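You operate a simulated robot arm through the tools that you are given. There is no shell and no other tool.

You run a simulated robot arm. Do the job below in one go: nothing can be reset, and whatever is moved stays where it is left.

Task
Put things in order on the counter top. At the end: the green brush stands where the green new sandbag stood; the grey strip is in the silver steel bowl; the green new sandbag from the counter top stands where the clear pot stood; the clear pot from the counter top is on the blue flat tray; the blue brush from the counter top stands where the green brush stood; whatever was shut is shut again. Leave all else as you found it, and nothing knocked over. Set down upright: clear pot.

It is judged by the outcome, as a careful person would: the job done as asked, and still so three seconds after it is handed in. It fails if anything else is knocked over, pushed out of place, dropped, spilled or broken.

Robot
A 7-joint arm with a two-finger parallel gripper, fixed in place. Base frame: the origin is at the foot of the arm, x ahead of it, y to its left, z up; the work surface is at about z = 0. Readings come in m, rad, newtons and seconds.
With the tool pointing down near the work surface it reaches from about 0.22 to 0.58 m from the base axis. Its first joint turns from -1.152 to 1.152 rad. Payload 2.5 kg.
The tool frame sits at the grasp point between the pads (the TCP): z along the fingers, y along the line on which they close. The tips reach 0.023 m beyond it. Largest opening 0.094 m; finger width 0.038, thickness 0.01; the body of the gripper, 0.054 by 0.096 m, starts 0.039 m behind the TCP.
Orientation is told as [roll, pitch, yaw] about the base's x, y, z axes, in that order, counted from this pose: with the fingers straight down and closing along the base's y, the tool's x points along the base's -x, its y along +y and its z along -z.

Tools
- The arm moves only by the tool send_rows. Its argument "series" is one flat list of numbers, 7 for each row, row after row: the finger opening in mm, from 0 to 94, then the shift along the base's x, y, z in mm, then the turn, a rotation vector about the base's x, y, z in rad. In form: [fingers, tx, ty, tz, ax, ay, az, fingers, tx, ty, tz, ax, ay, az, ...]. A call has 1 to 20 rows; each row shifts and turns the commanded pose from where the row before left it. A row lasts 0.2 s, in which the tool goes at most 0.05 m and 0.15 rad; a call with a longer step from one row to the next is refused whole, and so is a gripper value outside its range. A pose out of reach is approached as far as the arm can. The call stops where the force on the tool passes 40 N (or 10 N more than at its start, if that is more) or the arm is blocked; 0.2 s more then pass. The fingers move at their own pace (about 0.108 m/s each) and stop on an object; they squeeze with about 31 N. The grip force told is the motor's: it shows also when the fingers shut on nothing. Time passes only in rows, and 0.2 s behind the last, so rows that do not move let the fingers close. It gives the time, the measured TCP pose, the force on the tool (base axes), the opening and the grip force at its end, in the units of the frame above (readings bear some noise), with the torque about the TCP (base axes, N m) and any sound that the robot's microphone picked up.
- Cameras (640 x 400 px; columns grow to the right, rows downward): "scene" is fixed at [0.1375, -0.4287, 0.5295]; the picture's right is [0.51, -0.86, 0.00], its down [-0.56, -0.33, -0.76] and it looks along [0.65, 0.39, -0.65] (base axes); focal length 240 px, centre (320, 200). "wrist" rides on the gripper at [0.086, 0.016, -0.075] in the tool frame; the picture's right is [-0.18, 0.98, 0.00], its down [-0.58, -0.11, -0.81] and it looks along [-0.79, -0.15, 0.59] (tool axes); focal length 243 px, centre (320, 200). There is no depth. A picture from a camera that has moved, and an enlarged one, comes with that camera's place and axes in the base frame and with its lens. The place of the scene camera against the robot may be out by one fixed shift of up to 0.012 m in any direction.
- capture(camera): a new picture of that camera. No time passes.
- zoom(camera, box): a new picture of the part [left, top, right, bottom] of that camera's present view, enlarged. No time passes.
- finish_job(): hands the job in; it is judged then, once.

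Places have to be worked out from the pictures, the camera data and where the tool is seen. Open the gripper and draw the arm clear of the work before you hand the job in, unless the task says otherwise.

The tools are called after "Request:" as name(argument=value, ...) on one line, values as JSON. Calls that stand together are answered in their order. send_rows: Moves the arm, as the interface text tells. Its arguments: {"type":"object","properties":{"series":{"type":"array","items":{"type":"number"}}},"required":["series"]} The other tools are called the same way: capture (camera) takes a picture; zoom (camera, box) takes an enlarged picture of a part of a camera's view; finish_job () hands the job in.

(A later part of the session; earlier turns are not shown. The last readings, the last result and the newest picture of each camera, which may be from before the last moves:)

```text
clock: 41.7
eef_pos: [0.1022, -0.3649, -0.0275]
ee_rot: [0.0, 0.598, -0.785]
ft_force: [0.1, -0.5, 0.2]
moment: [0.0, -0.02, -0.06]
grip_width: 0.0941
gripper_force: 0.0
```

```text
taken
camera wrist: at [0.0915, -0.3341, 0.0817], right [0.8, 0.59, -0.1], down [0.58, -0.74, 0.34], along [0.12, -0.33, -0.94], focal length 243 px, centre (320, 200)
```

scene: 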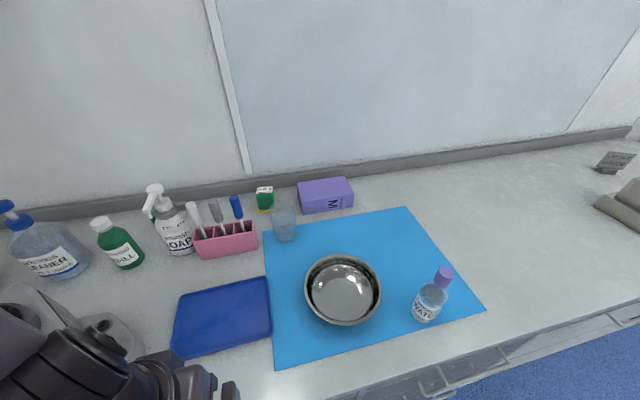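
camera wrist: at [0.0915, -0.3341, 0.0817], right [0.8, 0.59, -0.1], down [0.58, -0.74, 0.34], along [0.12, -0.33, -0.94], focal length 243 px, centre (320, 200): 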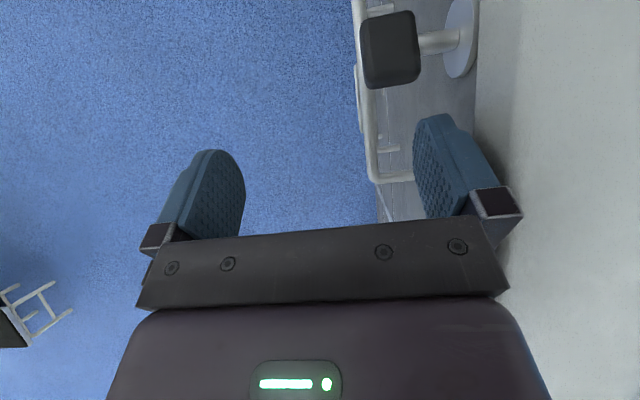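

The inner finger is on the drawer side of the bar, as planned. I continue down so its tip goes below the bar.

Request:
send_rows(series=[94, 0, 0, -25, 0, 0, 0, 94, 0, 0, -25, 0, 0, 0, 94, 0, 0, -20, 0, 0, 0, 94, 0, 0, -14, 0, 0, 0, 94, 0, 0, -10, 0, 0, 0, 94, 0, 0, 0, 0, 0, 0])

Request:
capture(camera="wrist")

Request:
zoom(camera="scene", box=[0, 396, 640, 400])

```text
clock: 43.1
eef_pos: [0.1019, -0.3656, -0.1222]
ee_rot: [0.002, 0.6, -0.785]
ft_force: [-0.5, 1.0, -0.4]
moment: [0.0, 0.03, -0.01]
grip_width: 0.094
gripper_force: 0.1
```

```text
taken
camera wrist: at [0.0905, -0.3336, -0.0112], right [0.8, 0.59, -0.1], down [0.58, -0.74, 0.34], along [0.12, -0.33, -0.94], focal length 243 px, centre (320, 200)
```

wrist: 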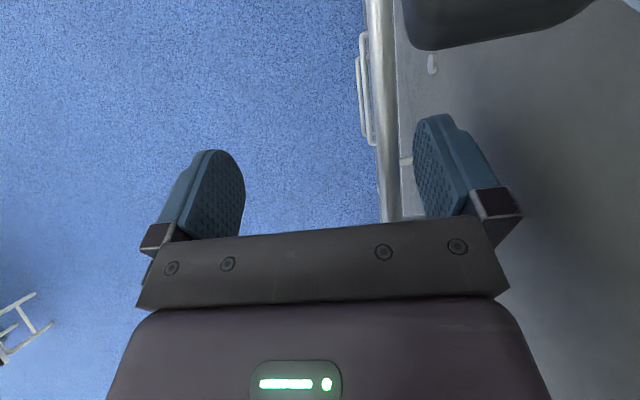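

```text
1.00 times, centred on (320, 398) of scene (not enlarged: the box is as wide or as high as the picture)
camera zoom: at [0.1375, -0.4287, 0.5295], right [0.51, -0.86, 0.0], down [-0.56, -0.33, -0.76], along [0.65, 0.39, -0.65], focal length 240 px, centre (320, 2)
```

zoom: 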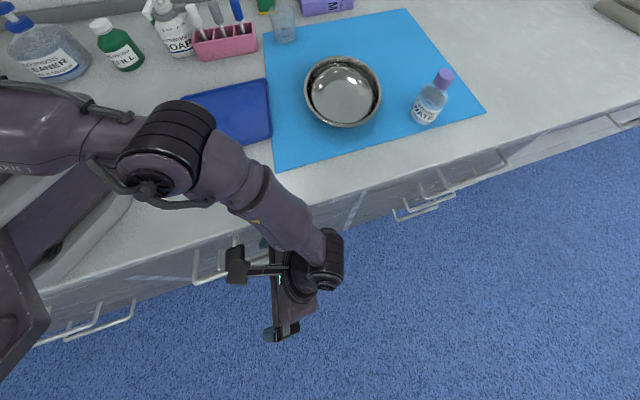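

The bar lies just outboard of the inner finger. I pull outward in steps.

Request:
send_rows(series=[94, -7, -7, 0, 0, 0, 0, 94, -7, -7, 0, 0, 0, 0, 94, -8, -8, 0, 0, 0, 0, 94, -8, -8, 0, 0, 0, 0])

Request:
capture(camera="wrist")

Request:
zoom(camera="scene", box=[0, 396, 640, 400])

```text
clock: 44.1
eef_pos: [0.0725, -0.3968, -0.1224]
ee_rot: [0.001, 0.599, -0.784]
ft_force: [0.0, -0.5, 0.7]
moment: [0.02, 0.01, 0.01]
grip_width: 0.0943
gripper_force: 0.0
```

```text
taken
camera wrist: at [0.0626, -0.3647, -0.0118], right [0.8, 0.59, -0.1], down [0.58, -0.74, 0.34], along [0.12, -0.33, -0.94], focal length 243 px, centre (320, 200)
```

wrist: 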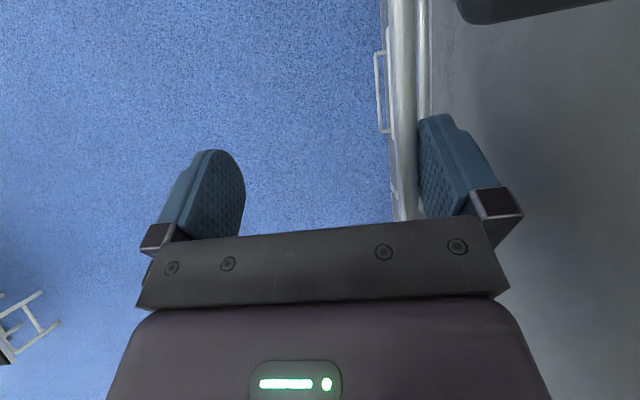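

```text
1.00 times, centred on (320, 398) of scene (not enlarged: the box is as wide or as high as the picture)
camera zoom: at [0.1375, -0.4287, 0.5295], right [0.51, -0.86, 0.0], down [-0.56, -0.33, -0.76], along [0.65, 0.39, -0.65], focal length 240 px, centre (320, 2)
```

zoom: 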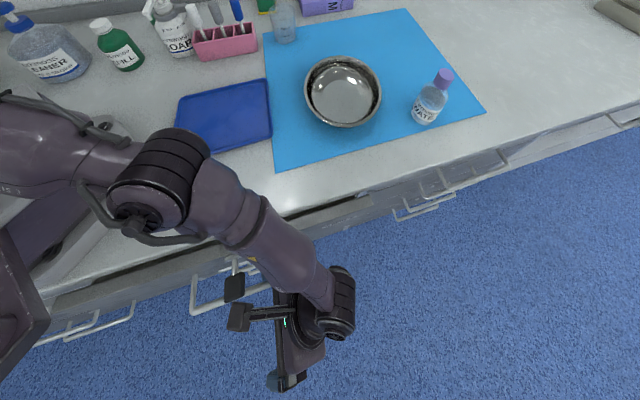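

The drawer slides out easily with almost no force. I keep pulling.

Request:
send_rows(series=[94, -9, -9, 0, 0, 0, 0, 94, -9, -9, 0, 0, 0, 0, 94, -9, -9, 0, 0, 0, 0, 94, -9, -9, 0, 0, 0, 0, 94, -9, -9, 0, 0, 0, 0])

Request:
zoom(camera="scene", box=[0, 396, 640, 400])

Request:
capture(camera="wrist")

```text
clock: 45.3
eef_pos: [0.0267, -0.4352, -0.1216]
ee_rot: [-0.006, 0.6, -0.803]
ft_force: [-0.1, -0.2, 0.5]
moment: [0.02, 0.01, -0.01]
grip_width: 0.094
gripper_force: 0.1
```

```text
1.00 times, centred on (320, 398) of scene (not enlarged: the box is as wide or as high as the picture)
camera zoom: at [0.1375, -0.4287, 0.5295], right [0.51, -0.86, 0.0], down [-0.56, -0.33, -0.76], along [0.65, 0.39, -0.65], focal length 240 px, centre (320, 2)
```

zoom: 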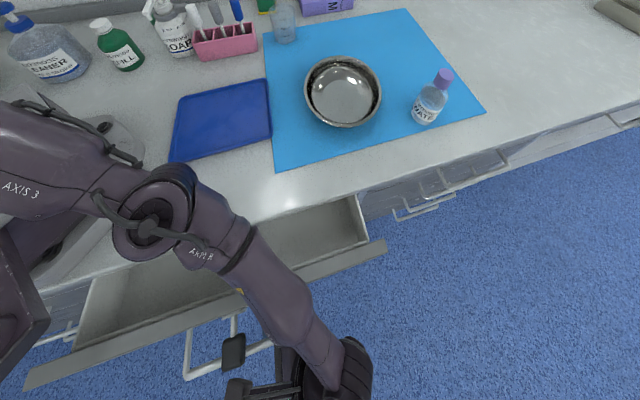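

```text
taken
camera wrist: at [0.018, -0.4046, -0.0122], right [0.81, 0.58, -0.11], down [0.57, -0.74, 0.34], along [0.11, -0.34, -0.93], focal length 243 px, centre (320, 200)
```

wrist: 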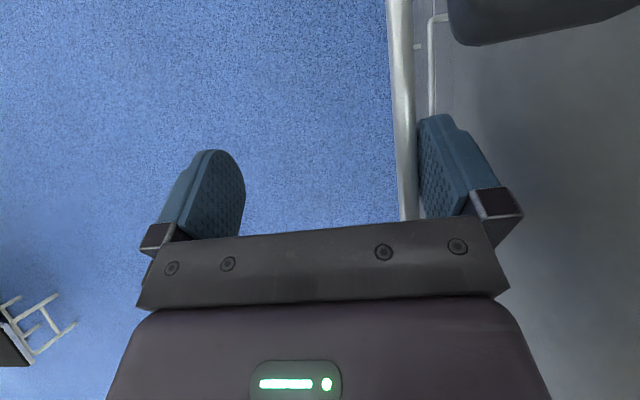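

The drawer is open about 10 cm. I lift the finger straight out of the handle and look inside.

Request:
send_rows(series=[94, 2, 2, 10, 0, 0, 0, 94, 0, 0, 30, 0, 0, 0, 94, 0, 0, 35, 0, 0, 0, 94, 0, 0, 40, 0, 0, 0, 94, 0, 0, 40, 0, 0, 0, 94, 0, 0, 40, 0, 0, 0, 94, 0, 0, 40, 0, 0, 0])

Request:
capture(camera="wrist")

Request:
zoom(camera="scene", box=[0, 396, 640, 400])

```text
clock: 46.9
eef_pos: [0.0283, -0.4359, 0.1103]
ee_rot: [0.002, 0.6, -0.784]
ft_force: [0.3, 0.3, 0.0]
moment: [0.02, 0.0, 0.03]
grip_width: 0.094
gripper_force: 0.0
```

```text
taken
camera wrist: at [0.0185, -0.4057, 0.2203], right [0.8, 0.59, -0.1], down [0.58, -0.74, 0.34], along [0.12, -0.33, -0.94], focal length 243 px, centre (320, 200)
```

wrist: 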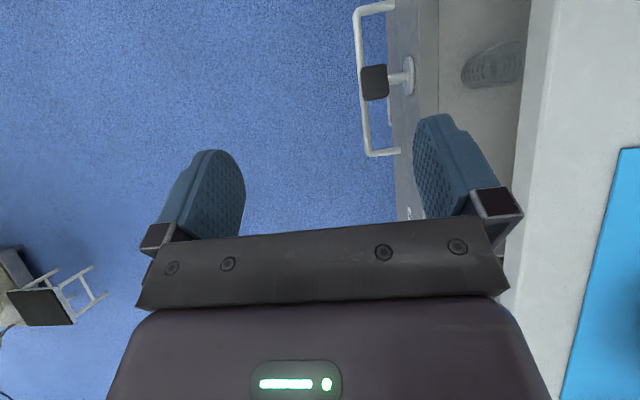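

```text
1.00 times, centred on (320, 398) of scene (not enlarged: the box is as wide or as high as the picture)
camera zoom: at [0.1375, -0.4287, 0.5295], right [0.51, -0.86, 0.0], down [-0.56, -0.33, -0.76], along [0.65, 0.39, -0.65], focal length 240 px, centre (320, 2)
```

zoom: 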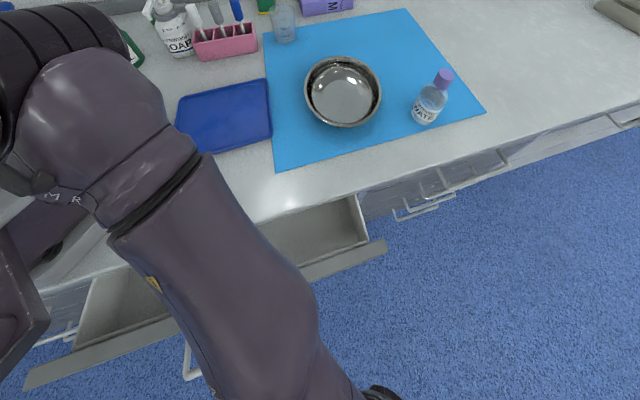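

A grey object is visible inside the drawer, partly under the counter. I zoom in on it.

Request:
zoom(camera="wrist", box=[420, 0, 580, 110])

Request:
zoom(camera="wrist", box=[300, 0, 640, 4])

```text
3.64 times, centred on (500, 55) of wrist
camera zoom: at [0.0185, -0.4057, 0.2203], right [0.8, 0.59, -0.1], down [0.58, -0.74, 0.34], along [0.12, -0.33, -0.94], focal length 882 px, centre (-334, 727)
```

zoom: 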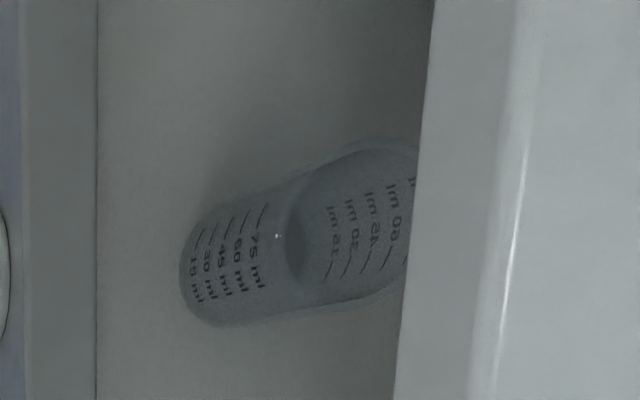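

```text
1.88 times, centred on (470, 2) of wrist
camera zoom: at [0.0185, -0.4057, 0.2203], right [0.8, 0.59, -0.1], down [0.58, -0.74, 0.34], along [0.12, -0.33, -0.94], focal length 457 px, centre (38, 573)
```

zoom: 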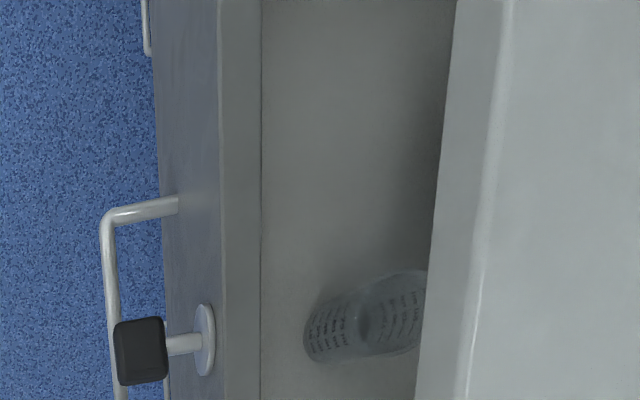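

It is a small clear measuring cup, a lookalike of the pot on the counter, so the drawer holds other things too. I reorient so the wrist camera looks in under the counter from outside.

Request:
send_rows(series=[94, 3.5, 9.2, 0, 0.02469, -0.08926, 0.10597, 94, 3.5, 9.2, 0, 0.02469, -0.08926, 0.10597, 94, 3.5, 9.2, 0, 0.02469, -0.08926, 0.10597, 94, 3.5, 9.2, 0, 0.02469, -0.08926, 0.10597, 94, 3.5, 9.2, 0, 0.02469, -0.08926, 0.10597, 94, 3.5, 9.2, 0, 0.02469, -0.08926, 0.10597, 94, 3.5, 9.2, 0, 0.02469, -0.08926, 0.10597, 94, 3.5, 9.2, 0, 0.02469, -0.08926, 0.10597, 94, 3.5, 9.2, 0, 0.02469, -0.08926, 0.10597, 94, 3.5, 9.2, 0, 0.02469, -0.08926, 0.10597, 94, 3.5, 9.2, 0, 0.02469, -0.08926, 0.10597, 94, 3.5, 9.2, 0, 0.02469, -0.08926, 0.10597, 94, 0, 0, -25, 0, 0, 0, 94, 0, 0, -25, 0, 0, 0])

Request:
capture(camera="wrist")

Request:
zoom(camera="wrist", box=[0, 0, 640, 4])

```text
clock: 49.9
eef_pos: [0.0718, -0.3266, 0.0634]
ee_rot: [0.324, -0.384, 0.659]
ft_force: [0.0, 0.1, 0.2]
moment: [-0.02, -0.03, 0.04]
grip_width: 0.0942
gripper_force: 0.1
```

```text
taken
camera wrist: at [-0.0109, -0.4013, 0.1018], right [-0.53, 0.77, 0.36], down [0.43, -0.12, 0.89], along [0.73, 0.63, -0.27], focal length 243 px, centre (320, 200)
```

wrist: 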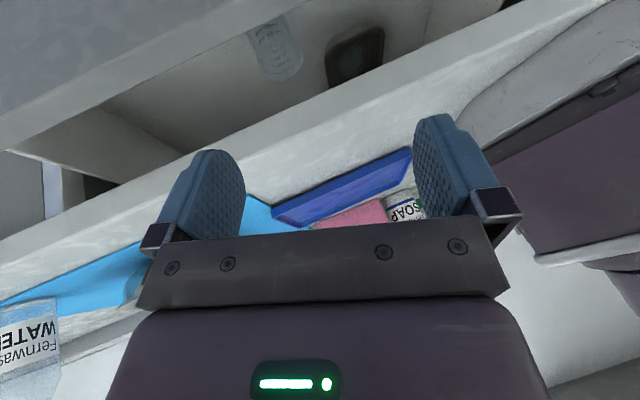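

```text
1.00 times, centred on (320, 2) of wrist (not enlarged: the box is as wide or as high as the picture)
camera zoom: at [-0.0109, -0.4013, 0.1018], right [-0.53, 0.77, 0.36], down [0.43, -0.12, 0.89], along [0.73, 0.63, -0.27], focal length 243 px, centre (320, 398)
```

zoom: 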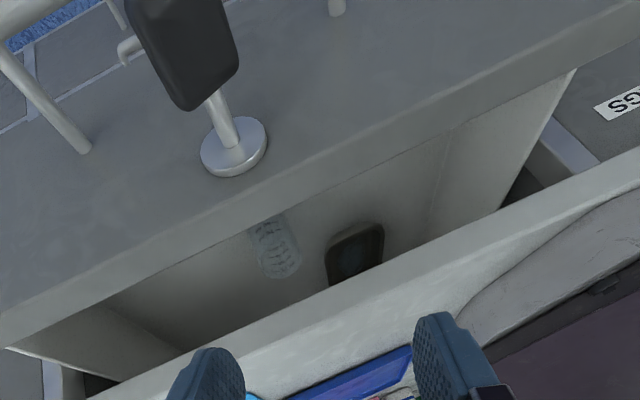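

Request:
zoom(camera="wrist", box=[220, 0, 420, 110])

Request:
zoom(camera="wrist", box=[0, 20, 240, 180])

```text
3.20 times, centred on (320, 55) of wrist
camera zoom: at [-0.0109, -0.4013, 0.1018], right [-0.53, 0.77, 0.36], down [0.43, -0.12, 0.89], along [0.73, 0.63, -0.27], focal length 776 px, centre (320, 664)
```

zoom: 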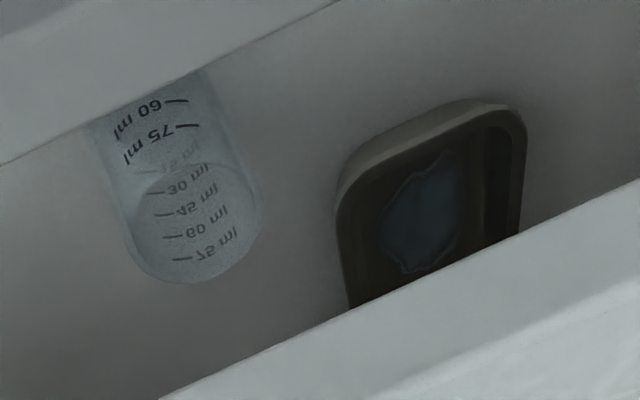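

```text
2.50 times, centred on (120, 100) of wrist
camera zoom: at [-0.0109, -0.4013, 0.1018], right [-0.53, 0.77, 0.36], down [0.43, -0.12, 0.89], along [0.73, 0.63, -0.27], focal length 606 px, centre (820, 450)
```

zoom: 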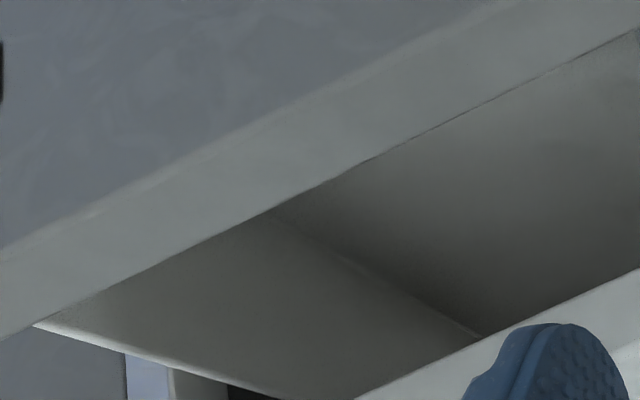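

There's a second, dark dish-like object further in. I lower the camera for a shallower look under the counter.

Request:
send_rows(series=[94, 0, 0, -25, 0, 0, 0, 94, -4, -4, -25, 0, 0, 0, 94, -4, -4, -10, 0, 0, 0])

Request:
capture(camera="wrist")

Request:
zoom(camera="wrist", box=[200, 40, 440, 190])

```text
clock: 50.7
eef_pos: [0.0638, -0.3386, 0.0099]
ee_rot: [0.32, -0.385, 0.666]
ft_force: [-5.9, 4.2, 13.9]
moment: [-0.32, -0.14, -0.11]
grip_width: 0.0893
gripper_force: 0.1
stopped in row 3: the force on the tool passed its limit at 46 N (the readings are from after the stop); the commanded pose is now the measured one
```

```text
taken
camera wrist: at [-0.018, -0.4126, 0.0466], right [-0.53, 0.77, 0.35], down [0.43, -0.12, 0.9], along [0.73, 0.63, -0.27], focal length 243 px, centre (320, 200)
```

wrist: 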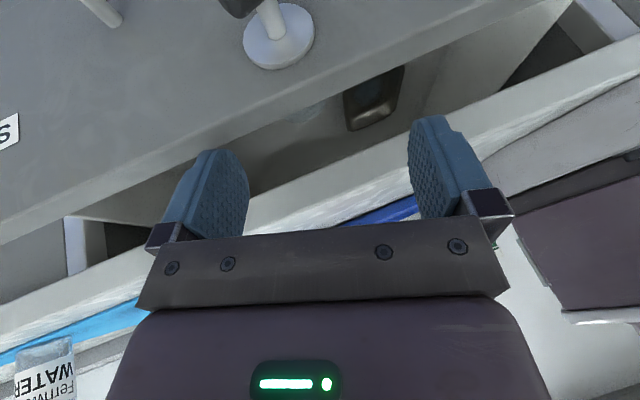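

```text
2.67 times, centred on (320, 115) of wrist
camera zoom: at [-0.018, -0.4126, 0.0466], right [-0.53, 0.77, 0.35], down [0.43, -0.12, 0.9], along [0.73, 0.63, -0.27], focal length 647 px, centre (320, 427)
```

zoom: 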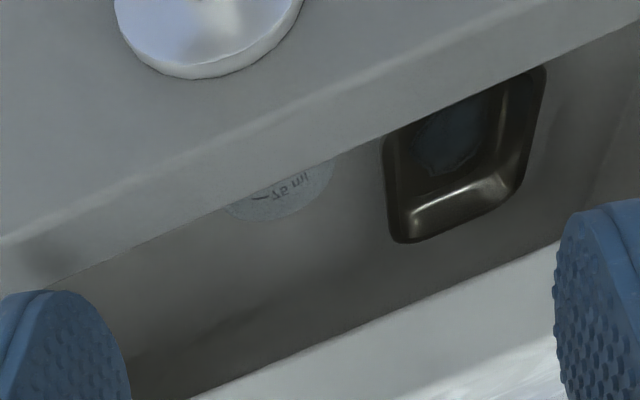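

A fingertip touched the drawer front's top edge, so I raise 15 mm, then look closely at the dish inside.

Request:
send_rows(series=[94, 0, 0, 15, 0, 0, 0, 94, 6, 6, 5, 0, 0, 0])

Request:
capture(camera="wrist")

Request:
zoom(camera="wrist", box=[260, 30, 420, 130])

Request:
zoom(camera="wrist", box=[320, 40, 400, 90])

```text
clock: 51.3
eef_pos: [0.0699, -0.3319, 0.0282]
ee_rot: [0.317, -0.384, 0.666]
ft_force: [0.0, 0.7, -0.2]
moment: [0.0, 0.0, 0.03]
grip_width: 0.0941
gripper_force: 0.0
```

```text
taken
camera wrist: at [-0.0112, -0.407, 0.0663], right [-0.53, 0.77, 0.35], down [0.43, -0.11, 0.9], along [0.73, 0.63, -0.27], focal length 243 px, centre (320, 200)
```

wrist: 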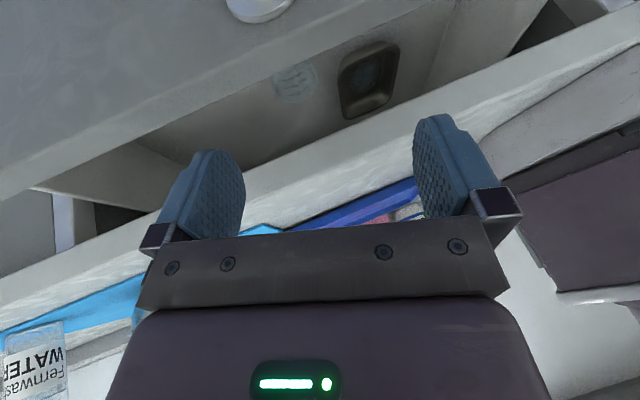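

```text
4.00 times, centred on (340, 80) of wrist
camera zoom: at [-0.0112, -0.407, 0.0663], right [-0.53, 0.77, 0.35], down [0.43, -0.11, 0.9], along [0.73, 0.63, -0.27], focal length 970 px, centre (240, 680)
```

zoom: 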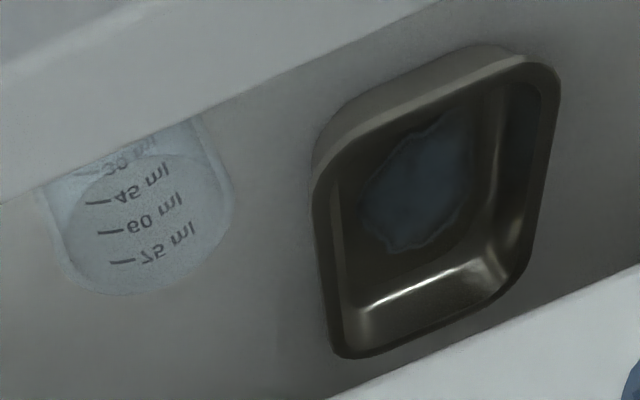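

```text
8.00 times, centred on (360, 65) of wrist
camera zoom: at [-0.0112, -0.407, 0.0663], right [-0.53, 0.77, 0.35], down [0.43, -0.11, 0.9], along [0.73, 0.63, -0.27], focal length 1941 px, centre (0, 1280)
```

zoom: 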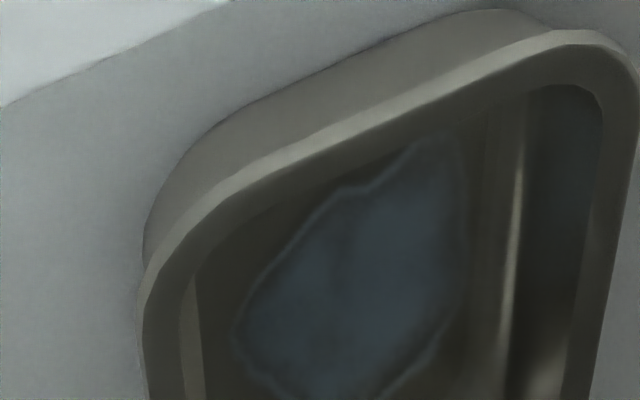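

Inside are a measuring cup and a small stained metal dish, but no strip yet, so it must be deeper. I turn back to the hooking orientation with the fingers closed, to push the drawer front further out from inside.

Request:
send_rows(series=[60, 3.6, -1.8, 5, -0.02469, 0.08926, -0.10597, 30, 3.6, -1.8, 5, -0.02469, 0.08926, -0.10597, 0, 3.6, -1.8, 5, -0.02469, 0.08926, -0.10597, 0, 3.6, -1.8, 5, -0.02469, 0.08926, -0.10597, 0, 3.6, -1.8, 5, -0.02469, 0.08926, -0.10597, 0, 3.6, -1.8, 5, -0.02469, 0.08926, -0.10597, 0, 3.6, -1.8, 5, -0.02469, 0.08926, -0.10597, 0, 3.6, -1.8, 5, -0.02469, 0.08926, -0.10597, 0, 3.6, -1.8, 5, -0.02469, 0.08926, -0.10597, 0, 3.6, -1.8, 5, -0.02469, 0.08926, -0.10597, 0, 3.6, -1.8, 5, -0.02469, 0.08926, -0.10597, 0, 3.6, -1.8, 5, -0.02469, 0.08926, -0.10597])

Request:
capture(camera="wrist")

```text
clock: 53.9
eef_pos: [0.1138, -0.3541, 0.0884]
ee_rot: [-0.004, 0.601, -0.783]
ft_force: [-0.8, -0.3, -0.7]
moment: [-0.01, 0.0, 0.02]
grip_width: 0.0
gripper_force: 30.8
```

```text
taken
camera wrist: at [0.1044, -0.3226, 0.1987], right [0.8, 0.59, -0.11], down [0.59, -0.73, 0.34], along [0.12, -0.33, -0.94], focal length 243 px, centre (320, 200)
```

wrist: 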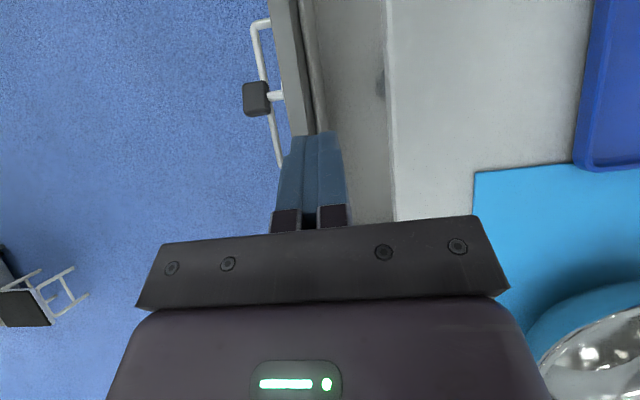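

The gap between the drawer front (inner face n about -0.177) and the counter edge (n about -0.124) is about 53 mm. I reduce the lean, centre the closed fingers in the gap and lower the tips just inside the front.

Request:
send_rows(series=[0, 4.5, 4.5, 0, -0.1, -0.1, 0, 0, 4.5, 4.5, 0, -0.1, -0.1, 0, 0, 0, 0, -35, 0, 0, 0, 0, 0, 0, -35, 0, 0, 0, 0, 0, 0, -25, 0, 0, 0, 0, 0, 0, -12, 0, 0, 0, 0, 0, 0, 0, 0, 0, 0])

Request:
capture(camera="wrist")

```text
clock: 55.5
eef_pos: [0.1226, -0.3443, -0.0208]
ee_rot: [-0.004, 0.315, -0.78]
ft_force: [-0.2, -0.5, 0.5]
moment: [0.0, -0.02, -0.01]
grip_width: 0.0
gripper_force: 30.8
```

```text
taken
camera wrist: at [0.0912, -0.2916, 0.0766], right [0.81, 0.58, -0.06], down [0.5, -0.64, 0.59], along [0.3, -0.51, -0.81], focal length 243 px, centre (320, 200)
```

wrist: 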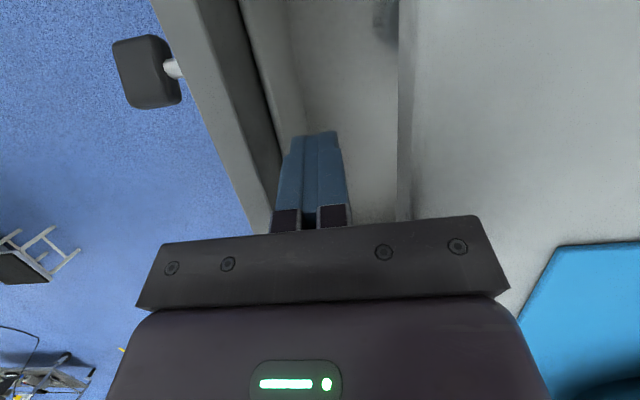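

The fingers are inside the front panel. I push outward in steps, leaning the tool back as it clears the counter.

Request:
send_rows(series=[0, -7, -7, 0, 0, 0, 0, 0, -7, -7, 0, 0, 0, 0, 0, -7, -7, -2, 0, 0, 0, 0, -8, -8, -5, 0.06, 0.06, 0, 0, -8, -8, -5, 0.06, 0.06, 0, 0, -8, -8, -2, 0.06, 0.06, 0])

Request:
zoom(camera="scene", box=[0, 396, 640, 400])

Request:
capture(camera="wrist")

```text
clock: 56.7
eef_pos: [0.0868, -0.3819, -0.0247]
ee_rot: [-0.012, 0.438, -0.785]
ft_force: [-1.2, -0.5, 4.9]
moment: [-0.12, 0.0, -0.05]
grip_width: 0.0002
gripper_force: 31.3
stopped in row 5: the force on the tool passed its limit at 50 N (the readings are from after the stop); the commanded pose is now the measured one
```

```text
1.00 times, centred on (320, 398) of scene (not enlarged: the box is as wide or as high as the picture)
camera zoom: at [0.1374, -0.4287, 0.5295], right [0.51, -0.86, 0.0], down [-0.56, -0.33, -0.76], along [0.65, 0.39, -0.65], focal length 240 px, centre (320, 2)
```

zoom: 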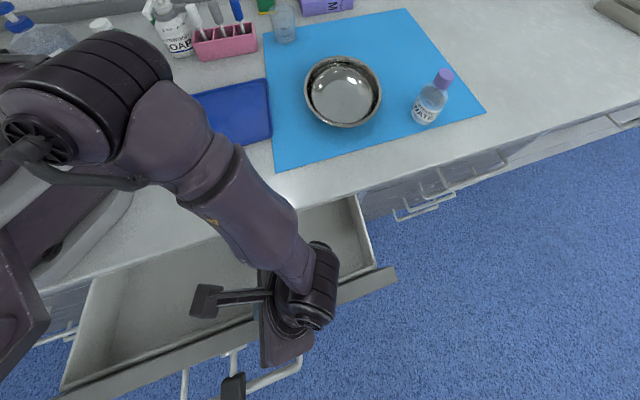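

```text
taken
camera wrist: at [0.0658, -0.3377, 0.0797], right [0.81, 0.58, -0.09], down [0.54, -0.68, 0.48], along [0.22, -0.44, -0.87], focal length 243 px, centre (320, 200)
```

wrist: 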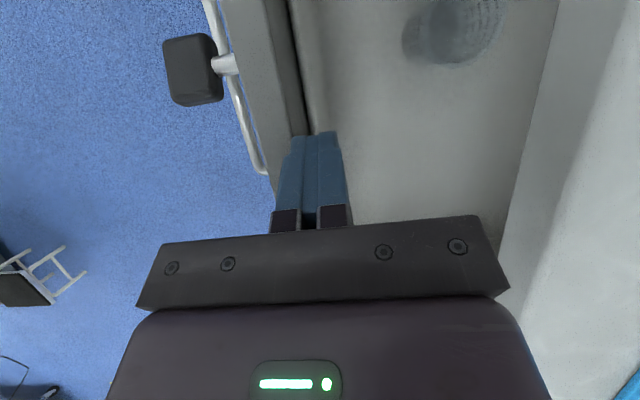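

The tool brushed the top of the front panel, so I raise slightly and push further without descending.

Request:
send_rows(series=[0, 0, 0, 8, 0, 0, 0, 0, -7, -7, 0, 0, 0, 0, 0, -8, -8, 0, 0, 0, 0, 0, -8, -8, 0, 0.03, 0.03, 0, 0, -8, -8, 0, 0.03, 0.03, 0, 0, -8, -8, 0, 0.03, 0.03, 0])

Request:
zoom(camera="scene", box=[0, 396, 640, 400])

Request:
zoom(camera="wrist", box=[0, 0, 640, 4])

```text
clock: 58.1
eef_pos: [0.0469, -0.4207, -0.0151]
ee_rot: [-0.008, 0.567, -0.785]
ft_force: [0.0, 0.6, -0.4]
moment: [0.02, 0.02, 0.01]
grip_width: 0.0
gripper_force: 31.0
```

```text
1.00 times, centred on (320, 398) of scene (not enlarged: the box is as wide or as high as the picture)
camera zoom: at [0.1375, -0.4287, 0.5295], right [0.51, -0.86, 0.0], down [-0.56, -0.33, -0.76], along [0.65, 0.39, -0.65], focal length 240 px, centre (320, 2)
```

zoom: 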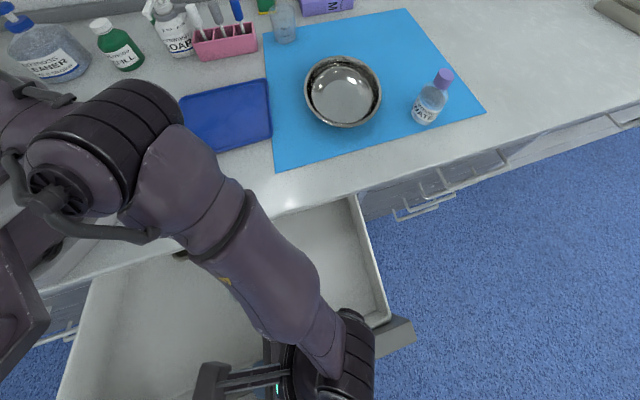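

```text
1.00 times, centred on (320, 2) of wrist (not enlarged: the box is as wide or as high as the picture)
camera zoom: at [0.0354, -0.3864, 0.0933], right [0.8, 0.59, -0.11], down [0.58, -0.72, 0.37], along [0.14, -0.36, -0.92], focal length 243 px, centre (320, 398)
```

zoom: 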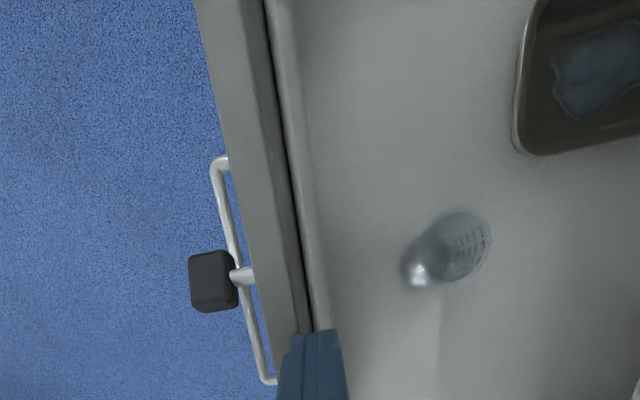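

The drawer is now open nearly 19 cm. I lift the arm and look at the contents from above.

Request:
send_rows(series=[0, 5, 5, 20, 0, 0, 0, 0, 5, 5, 35, 0, 0, 0, 0, 5, 5, 40, 0, 0, 0, 0, 10, 10, 40, 0, 0, 0, 0, 15, 15, 40, 0, 0, 0, 0, 15, 15, 30, 0, 0, 0, 0, 15, 15, 30, 0, 0, 0])

Request:
zoom(camera="scene", box=[0, 396, 640, 400])

Request:
zoom(camera="wrist", box=[0, 0, 640, 4])

Request:
capture(camera="wrist")

```text
clock: 59.7
eef_pos: [0.1207, -0.3494, 0.2196]
ee_rot: [-0.006, 0.568, -0.782]
ft_force: [-0.3, -0.2, 0.3]
moment: [0.03, 0.02, 0.03]
grip_width: 0.0001
gripper_force: 30.9
```

```text
1.00 times, centred on (320, 398) of scene (not enlarged: the box is as wide or as high as the picture)
camera zoom: at [0.1374, -0.4287, 0.5295], right [0.51, -0.86, 0.0], down [-0.56, -0.33, -0.76], along [0.65, 0.39, -0.65], focal length 240 px, centre (320, 2)
```

zoom: 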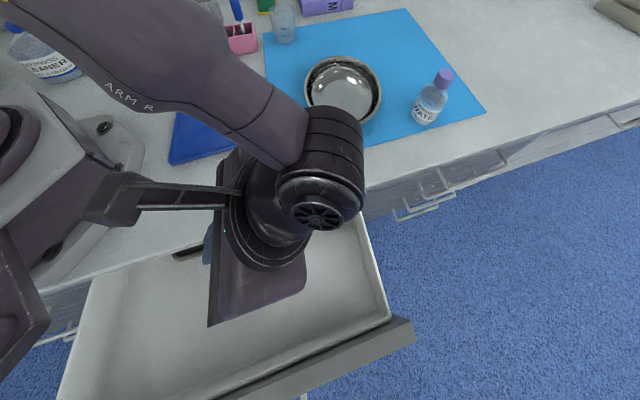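

```text
1.00 times, centred on (320, 2) of wrist (not enlarged: the box is as wide or as high as the picture)
camera zoom: at [0.1081, -0.315, 0.3283], right [0.8, 0.59, -0.11], down [0.58, -0.72, 0.37], along [0.14, -0.36, -0.92], focal length 243 px, centre (320, 398)
```

zoom: 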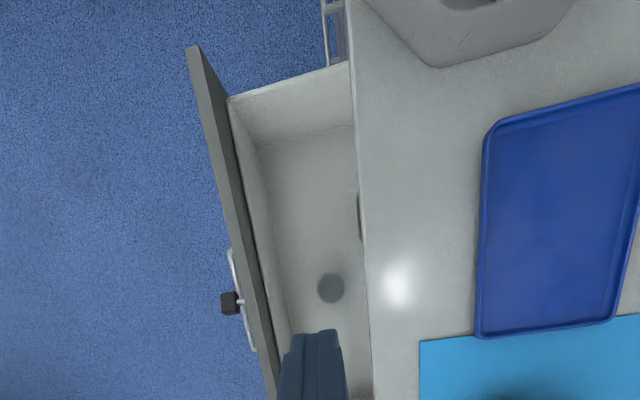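

```text
taken
camera wrist: at [0.1081, -0.315, 0.3283], right [0.8, 0.59, -0.11], down [0.58, -0.72, 0.37], along [0.14, -0.36, -0.92], focal length 243 px, centre (320, 200)
```

wrist: 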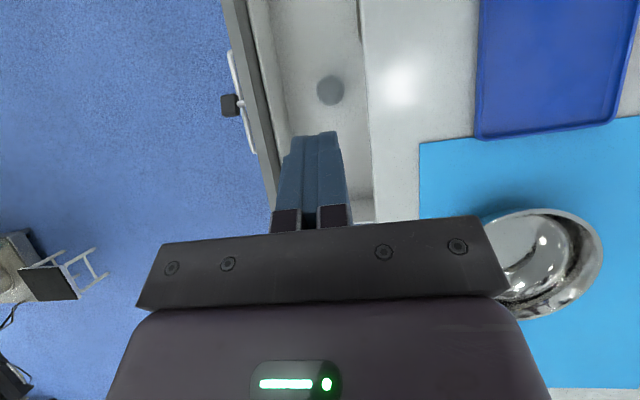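

The opened part shows only the cup and the dish, so I look deeper under the counter: I bring the camera outside the drawer front at a low angle.

Request:
send_rows(series=[0, -6.5, -0.4, -5, 0.04693, -0.09387, 0.08676, 0, -6.5, -0.4, -5, 0.04693, -0.09387, 0.08676, 0, -6.5, -0.4, -5, 0.04693, -0.09387, 0.08676, 0, -6.5, -0.4, -5, 0.04693, -0.09387, 0.08676, 0, -6.5, -0.4, -5, 0.04693, -0.09387, 0.08676, 0, -6.5, -0.4, -5, 0.04693, -0.09387, 0.08676, 0, -6.5, -0.4, -5, 0.04693, -0.09387, 0.08676, 0, -6.5, -0.4, -5, 0.04693, -0.09387, 0.08676, 0, -6.5, -0.4, -5, 0.04693, -0.09387, 0.08676, 0, -6.5, -0.4, -5, 0.04693, -0.09387, 0.08676, 0, -6.5, -0.4, -5, 0.04693, -0.09387, 0.08676, 0, -6.5, -0.4, -5, 0.04693, -0.09387, 0.08676, 0, 0, 0, -35, 0, 0, 0, 0, 0, 0, -35, 0, 0, 0, 0, 0, 0, -35, 0, 0, 0, 0, 0, 0, -25, 0, 0, 0])

Request:
capture(camera="wrist")

Request:
zoom(camera="scene", box=[0, 396, 640, 400])

```text
clock: 63.1
eef_pos: [0.0443, -0.3557, 0.0279]
ee_rot: [0.663, -0.444, 0.46]
ft_force: [0.5, -0.4, 0.4]
moment: [0.01, -0.02, -0.01]
grip_width: 0.0
gripper_force: 31.2
```

```text
taken
camera wrist: at [-0.0388, -0.4341, 0.0529], right [-0.43, 0.65, 0.63], down [0.51, -0.4, 0.76], along [0.75, 0.65, -0.16], focal length 243 px, centre (320, 200)
```

wrist: 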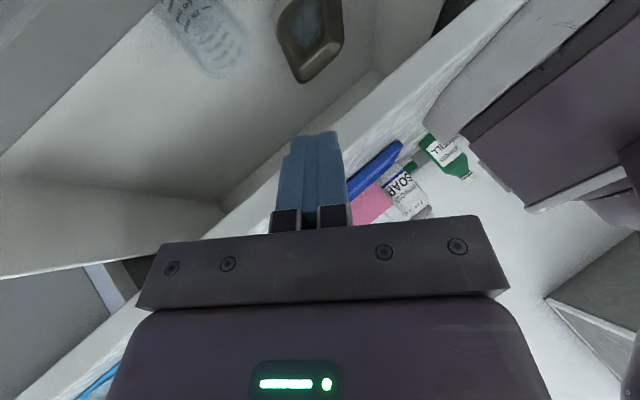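

```text
1.00 times, centred on (320, 398) of scene (not enlarged: the box is as wide or as high as the picture)
camera zoom: at [0.1375, -0.4287, 0.5295], right [0.51, -0.86, 0.0], down [-0.56, -0.33, -0.76], along [0.65, 0.39, -0.65], focal length 240 px, centre (320, 2)
```

zoom: 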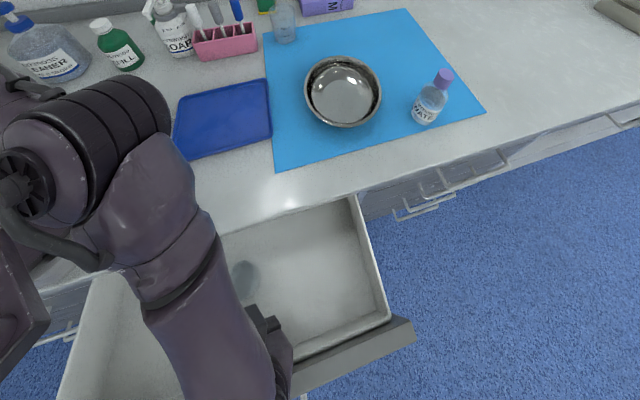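

Request:
zoom(camera="wrist", box=[100, 0, 460, 225])

Request:
zoom(camera="wrist", box=[0, 0, 640, 4])

Request:
zoom(camera="wrist", box=[260, 0, 360, 90])

```text
1.78 times, centred on (280, 112) of wrist
camera zoom: at [-0.0388, -0.4341, 0.0529], right [-0.43, 0.65, 0.63], down [0.51, -0.4, 0.76], along [0.75, 0.65, -0.16], focal length 431 px, centre (391, 356)
```

zoom: 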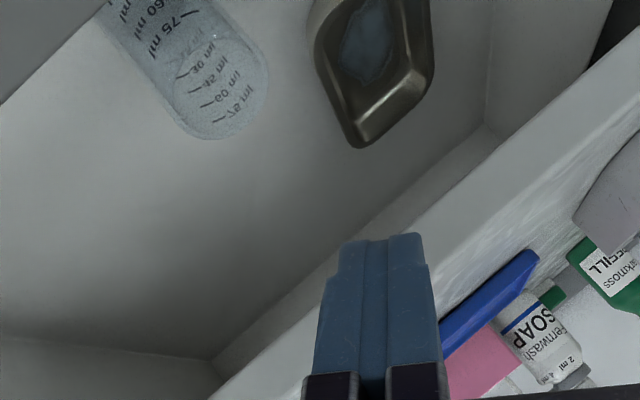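

```text
1.00 times, centred on (320, 2) of wrist (not enlarged: the box is as wide or as high as the picture)
camera zoom: at [-0.0388, -0.4341, 0.0529], right [-0.43, 0.65, 0.63], down [0.51, -0.4, 0.76], along [0.75, 0.65, -0.16], focal length 243 px, centre (320, 398)
```

zoom: 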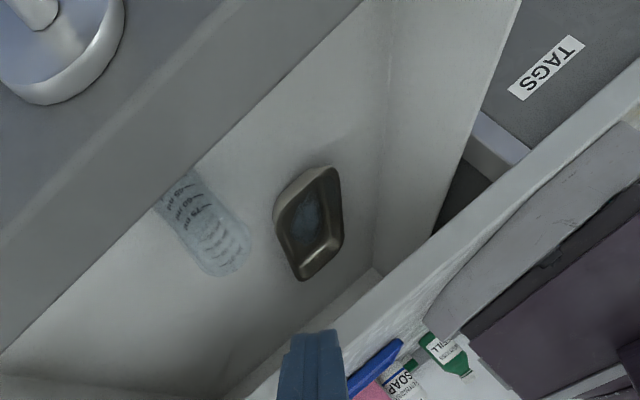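

```text
4.44 times, centred on (310, 45) of wrist
camera zoom: at [-0.0388, -0.4341, 0.0529], right [-0.43, 0.65, 0.63], down [0.51, -0.4, 0.76], along [0.75, 0.65, -0.16], focal length 1078 px, centre (364, 889)
```

zoom: 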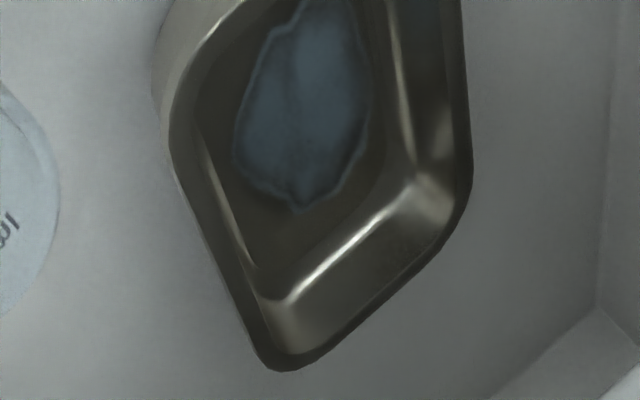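

The drawer seems to hold only the small cup and a stained steel dish. Before deciding, I move the arm away and inspect the drawer floor from the scene camera.

Request:
send_rows(series=[0, 0, 0, 40, 0, 0, 0, 0, 0, 0, 40, 0, 0, 0, 0, 15, 15, 40, 0, 0, 0, 0, 25, 25, 30, 0, 0, 0, 0, 25, 25, 20, 0, 0, 0, 0, 25, 25, 0, 0, 0, 0, 0, 25, 25, 0, 0, 0, 0, 0, 25, 25, 0, 0, 0, 0])

Request:
zoom(camera="scene", box=[0, 396, 640, 400])

Request:
zoom(camera="scene", box=[60, 398, 420, 400])

```text
clock: 64.9
eef_pos: [0.1829, -0.215, 0.2006]
ee_rot: [0.664, -0.441, 0.459]
ft_force: [0.4, -0.4, 0.5]
moment: [-0.01, 0.01, 0.01]
grip_width: 0.0002
gripper_force: 31.2
```

```text
1.00 times, centred on (320, 398) of scene (not enlarged: the box is as wide or as high as the picture)
camera zoom: at [0.1374, -0.4287, 0.5295], right [0.51, -0.86, 0.0], down [-0.56, -0.33, -0.76], along [0.65, 0.39, -0.65], focal length 240 px, centre (320, 2)
```

zoom: 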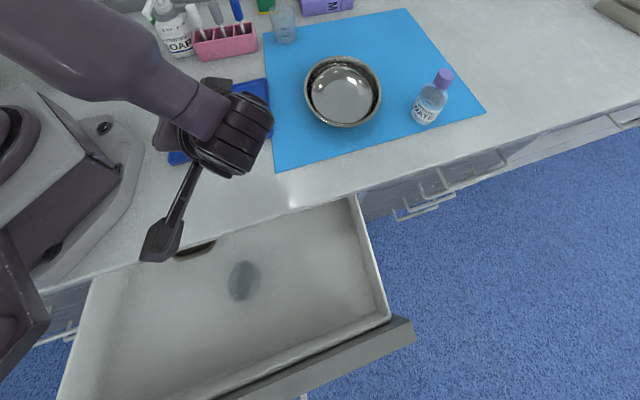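

```text
1.78 times, centred on (240, 399) of scene
camera zoom: at [0.1374, -0.4287, 0.5295], right [0.51, -0.86, 0.0], down [-0.56, -0.33, -0.76], along [0.65, 0.39, -0.65], focal length 426 px, centre (462, -154)
```

zoom: 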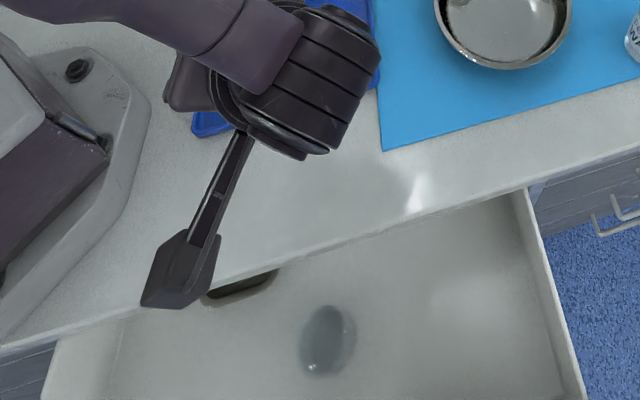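

The drawer floor shows only the cup and the dish. I turn to the counter again and inspect the soap's grey part and the area around it up close.

Request:
send_rows(series=[0, 0, 20, 10, -0.05, 0.1, 0.05, 0, 0, 20, 10, -0.05, 0.1, 0.05, 0, 0, 20, 10, -0.05, 0.1, 0.05, 0, 0, 20, 10, -0.05, 0.1, 0.05, 0, 0, 20, 10, -0.05, 0.1, 0.05, 0, 0, 20, 10, -0.05, 0, 0.05, 0, 0, 20, 0, -0.05, 0, 0.05])

Request:
capture(camera="wrist")

```text
clock: 66.5
eef_pos: [0.1802, -0.0744, 0.2562]
ee_rot: [0.653, 0.181, 0.793]
ft_force: [1.1, -0.7, 0.9]
moment: [0.03, 0.0, 0.0]
grip_width: 0.0
gripper_force: 31.3
```

```text
taken
camera wrist: at [0.1518, -0.1504, 0.3402], right [-0.35, 0.75, 0.56], down [0.89, 0.08, 0.46], along [0.3, 0.65, -0.69], focal length 243 px, centre (320, 200)
```

wrist: 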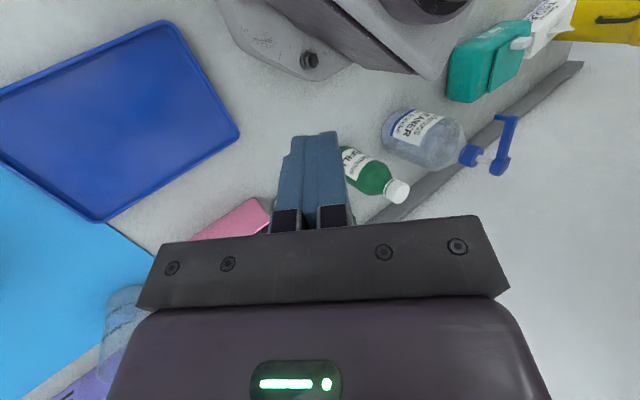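

Request:
send_rows(series=[0, 5, 11, -4, -0.0779, -0.1119, -0.0249, 0, 5, 11, -4, -0.0779, -0.1119, -0.0249, 0, 5, 11, -4, -0.0779, -0.1119, -0.0249, 0, 5, 11, -4, -0.0779, -0.1119, -0.0249, 0, 5, 11, -4, -0.0779, -0.1119, -0.0249, 0, 5, 11, -4, 0, 0, 0.133, 0, 5, 11, -4, 0, 0, 0.133, 0, 5, 11, -4, 0, 0, 0.133])

Request:
capture(camera="wrist")

Request:
zoom(camera="wrist", box=[200, 0, 440, 150])

```text
clock: 68.3
eef_pos: [0.2205, 0.0114, 0.2266]
ee_rot: [-0.003, -0.005, 1.005]
ft_force: [0.5, -0.1, 0.0]
moment: [-0.01, 0.01, -0.05]
grip_width: 0.0
gripper_force: 30.8
```

```text
taken
camera wrist: at [0.159, -0.0536, 0.301], right [-0.73, 0.68, 0.0], down [0.4, 0.43, 0.81], along [0.55, 0.59, -0.59], focal length 243 px, centre (320, 200)
```

wrist: 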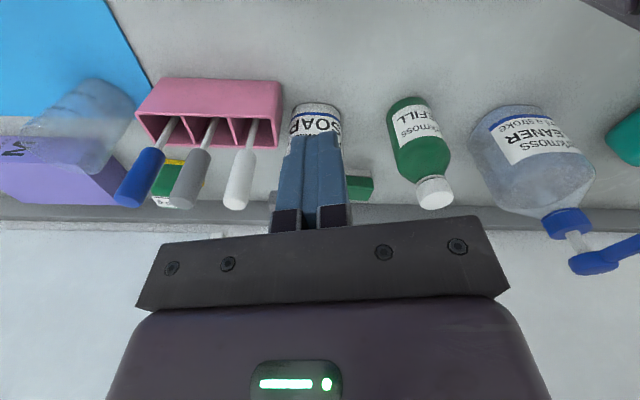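

```text
2.67 times, centred on (320, 75) of wrist
camera zoom: at [0.159, -0.0536, 0.301], right [-0.73, 0.68, 0.0], down [0.4, 0.43, 0.81], along [0.55, 0.59, -0.59], focal length 647 px, centre (320, 533)
```

zoom: 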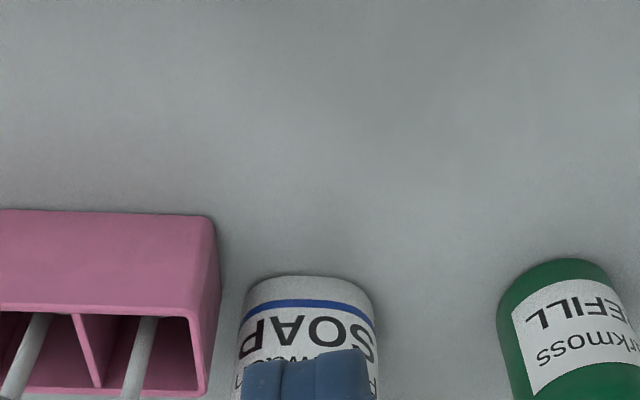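

Request:
send_rows(series=[94, 0, 0, 20, 0, 0, 0, 94, 0, 0, 20, 0, 0, 0, 94, 0, 0, 0, 0, 0, 0])

Request:
capture(camera="wrist")

Request:
zoom(camera="wrist", box=[240, 80, 440, 220])

Request:
zoom(camera="wrist", box=[120, 60, 280, 200])

```text
clock: 69.1
eef_pos: [0.2219, 0.0129, 0.2656]
ee_rot: [-0.005, -0.004, 1.003]
ft_force: [-0.4, -0.4, -0.5]
moment: [-0.03, 0.01, -0.01]
grip_width: 0.094
gripper_force: 0.1
```

```text
taken
camera wrist: at [0.1606, -0.0531, 0.3399], right [-0.73, 0.68, 0.0], down [0.4, 0.43, 0.81], along [0.55, 0.59, -0.59], focal length 243 px, centre (320, 200)
```

wrist: 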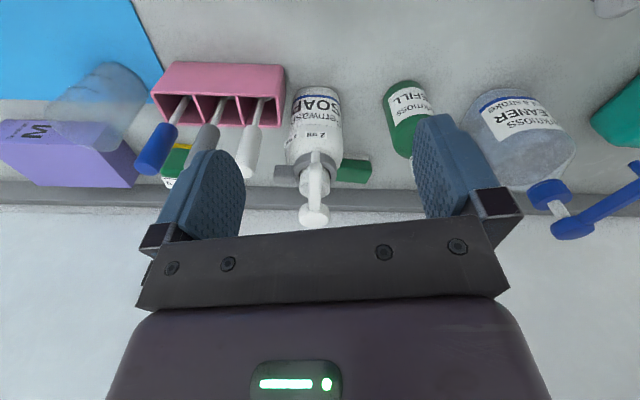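

```text
2.86 times, centred on (340, 150) of wrist
camera zoom: at [0.1606, -0.0531, 0.3399], right [-0.73, 0.68, 0.0], down [0.4, 0.43, 0.81], along [0.55, 0.59, -0.59], focal length 693 px, centre (263, 343)
```

zoom: 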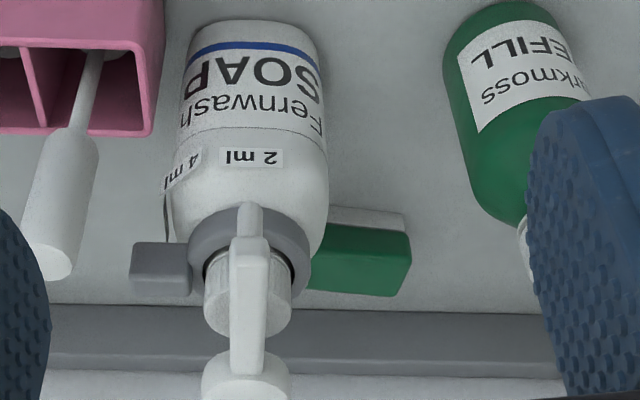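

```text
2.86 times, centred on (200, 130) of wrist
camera zoom: at [0.1606, -0.0531, 0.3399], right [-0.73, 0.68, 0.0], down [0.4, 0.43, 0.81], along [0.55, 0.59, -0.59], focal length 693 px, centre (663, 400)
```

zoom: 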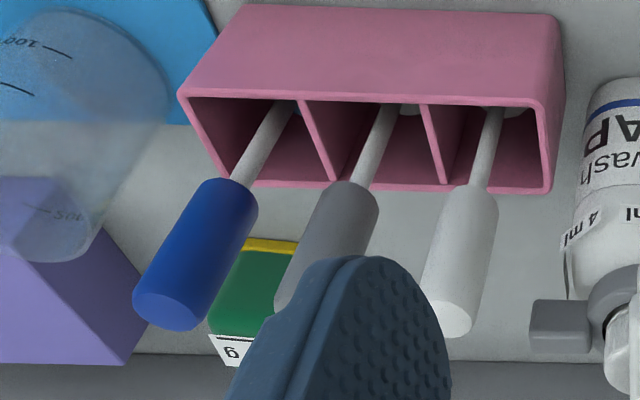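

The grey ring is the soap's dose selector (pointing among 2/4/6 ml), not a strip. I look closely at the purple box and the region near the wall.

Request:
send_rows(series=[94, 20, -5, 15, 0, 0, -0.1, 94, 20, -5, 15, 0, 0, -0.1, 94, 20, -5, 15, 0, 0, -0.1, 94, 20, -5, 10, 0, 0, -0.1, 94, 20, -5, 10, 0, 0, -0.1, 94, 20, -5, 0, 0, 0, -0.1, 94, 20, -5, 0, 0, 0, -0.1, 94, 20, -5, 0, 0, 0, -0.1])

Request:
capture(camera="wrist")

Request:
zoom(camera="wrist", box=[60, 40, 300, 190])

```text
clock: 70.9
eef_pos: [0.3806, -0.028, 0.3318]
ee_rot: [-0.004, -0.006, 0.201]
ft_force: [-0.4, 0.3, 0.4]
moment: [-0.03, 0.0, 0.0]
grip_width: 0.0939
gripper_force: 0.1
```

```text
taken
camera wrist: at [0.2915, -0.0304, 0.4058], right [-0.02, 1.0, 0.0], down [0.59, 0.01, 0.81], along [0.81, 0.01, -0.59], focal length 243 px, centre (320, 200)
```

wrist: 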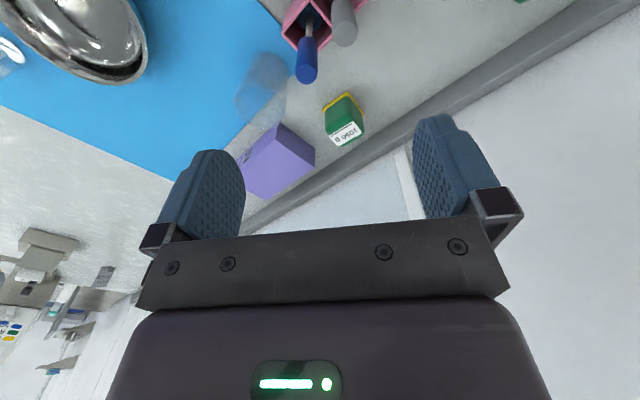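

```text
2.67 times, centred on (180, 115) of wrist
camera zoom: at [0.2915, -0.0304, 0.4058], right [-0.02, 1.0, 0.0], down [0.59, 0.01, 0.81], along [0.81, 0.01, -0.59], focal length 647 px, centre (693, 427)
```

zoom: 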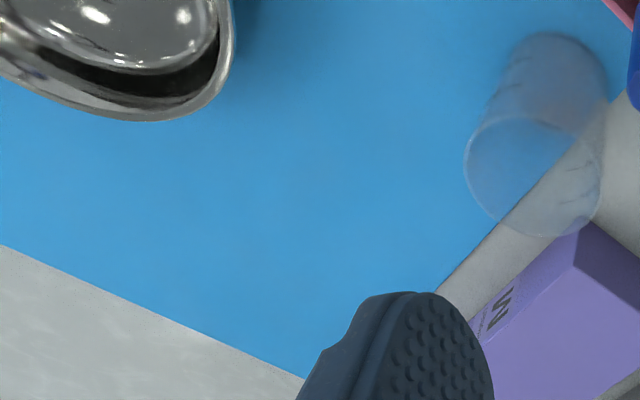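

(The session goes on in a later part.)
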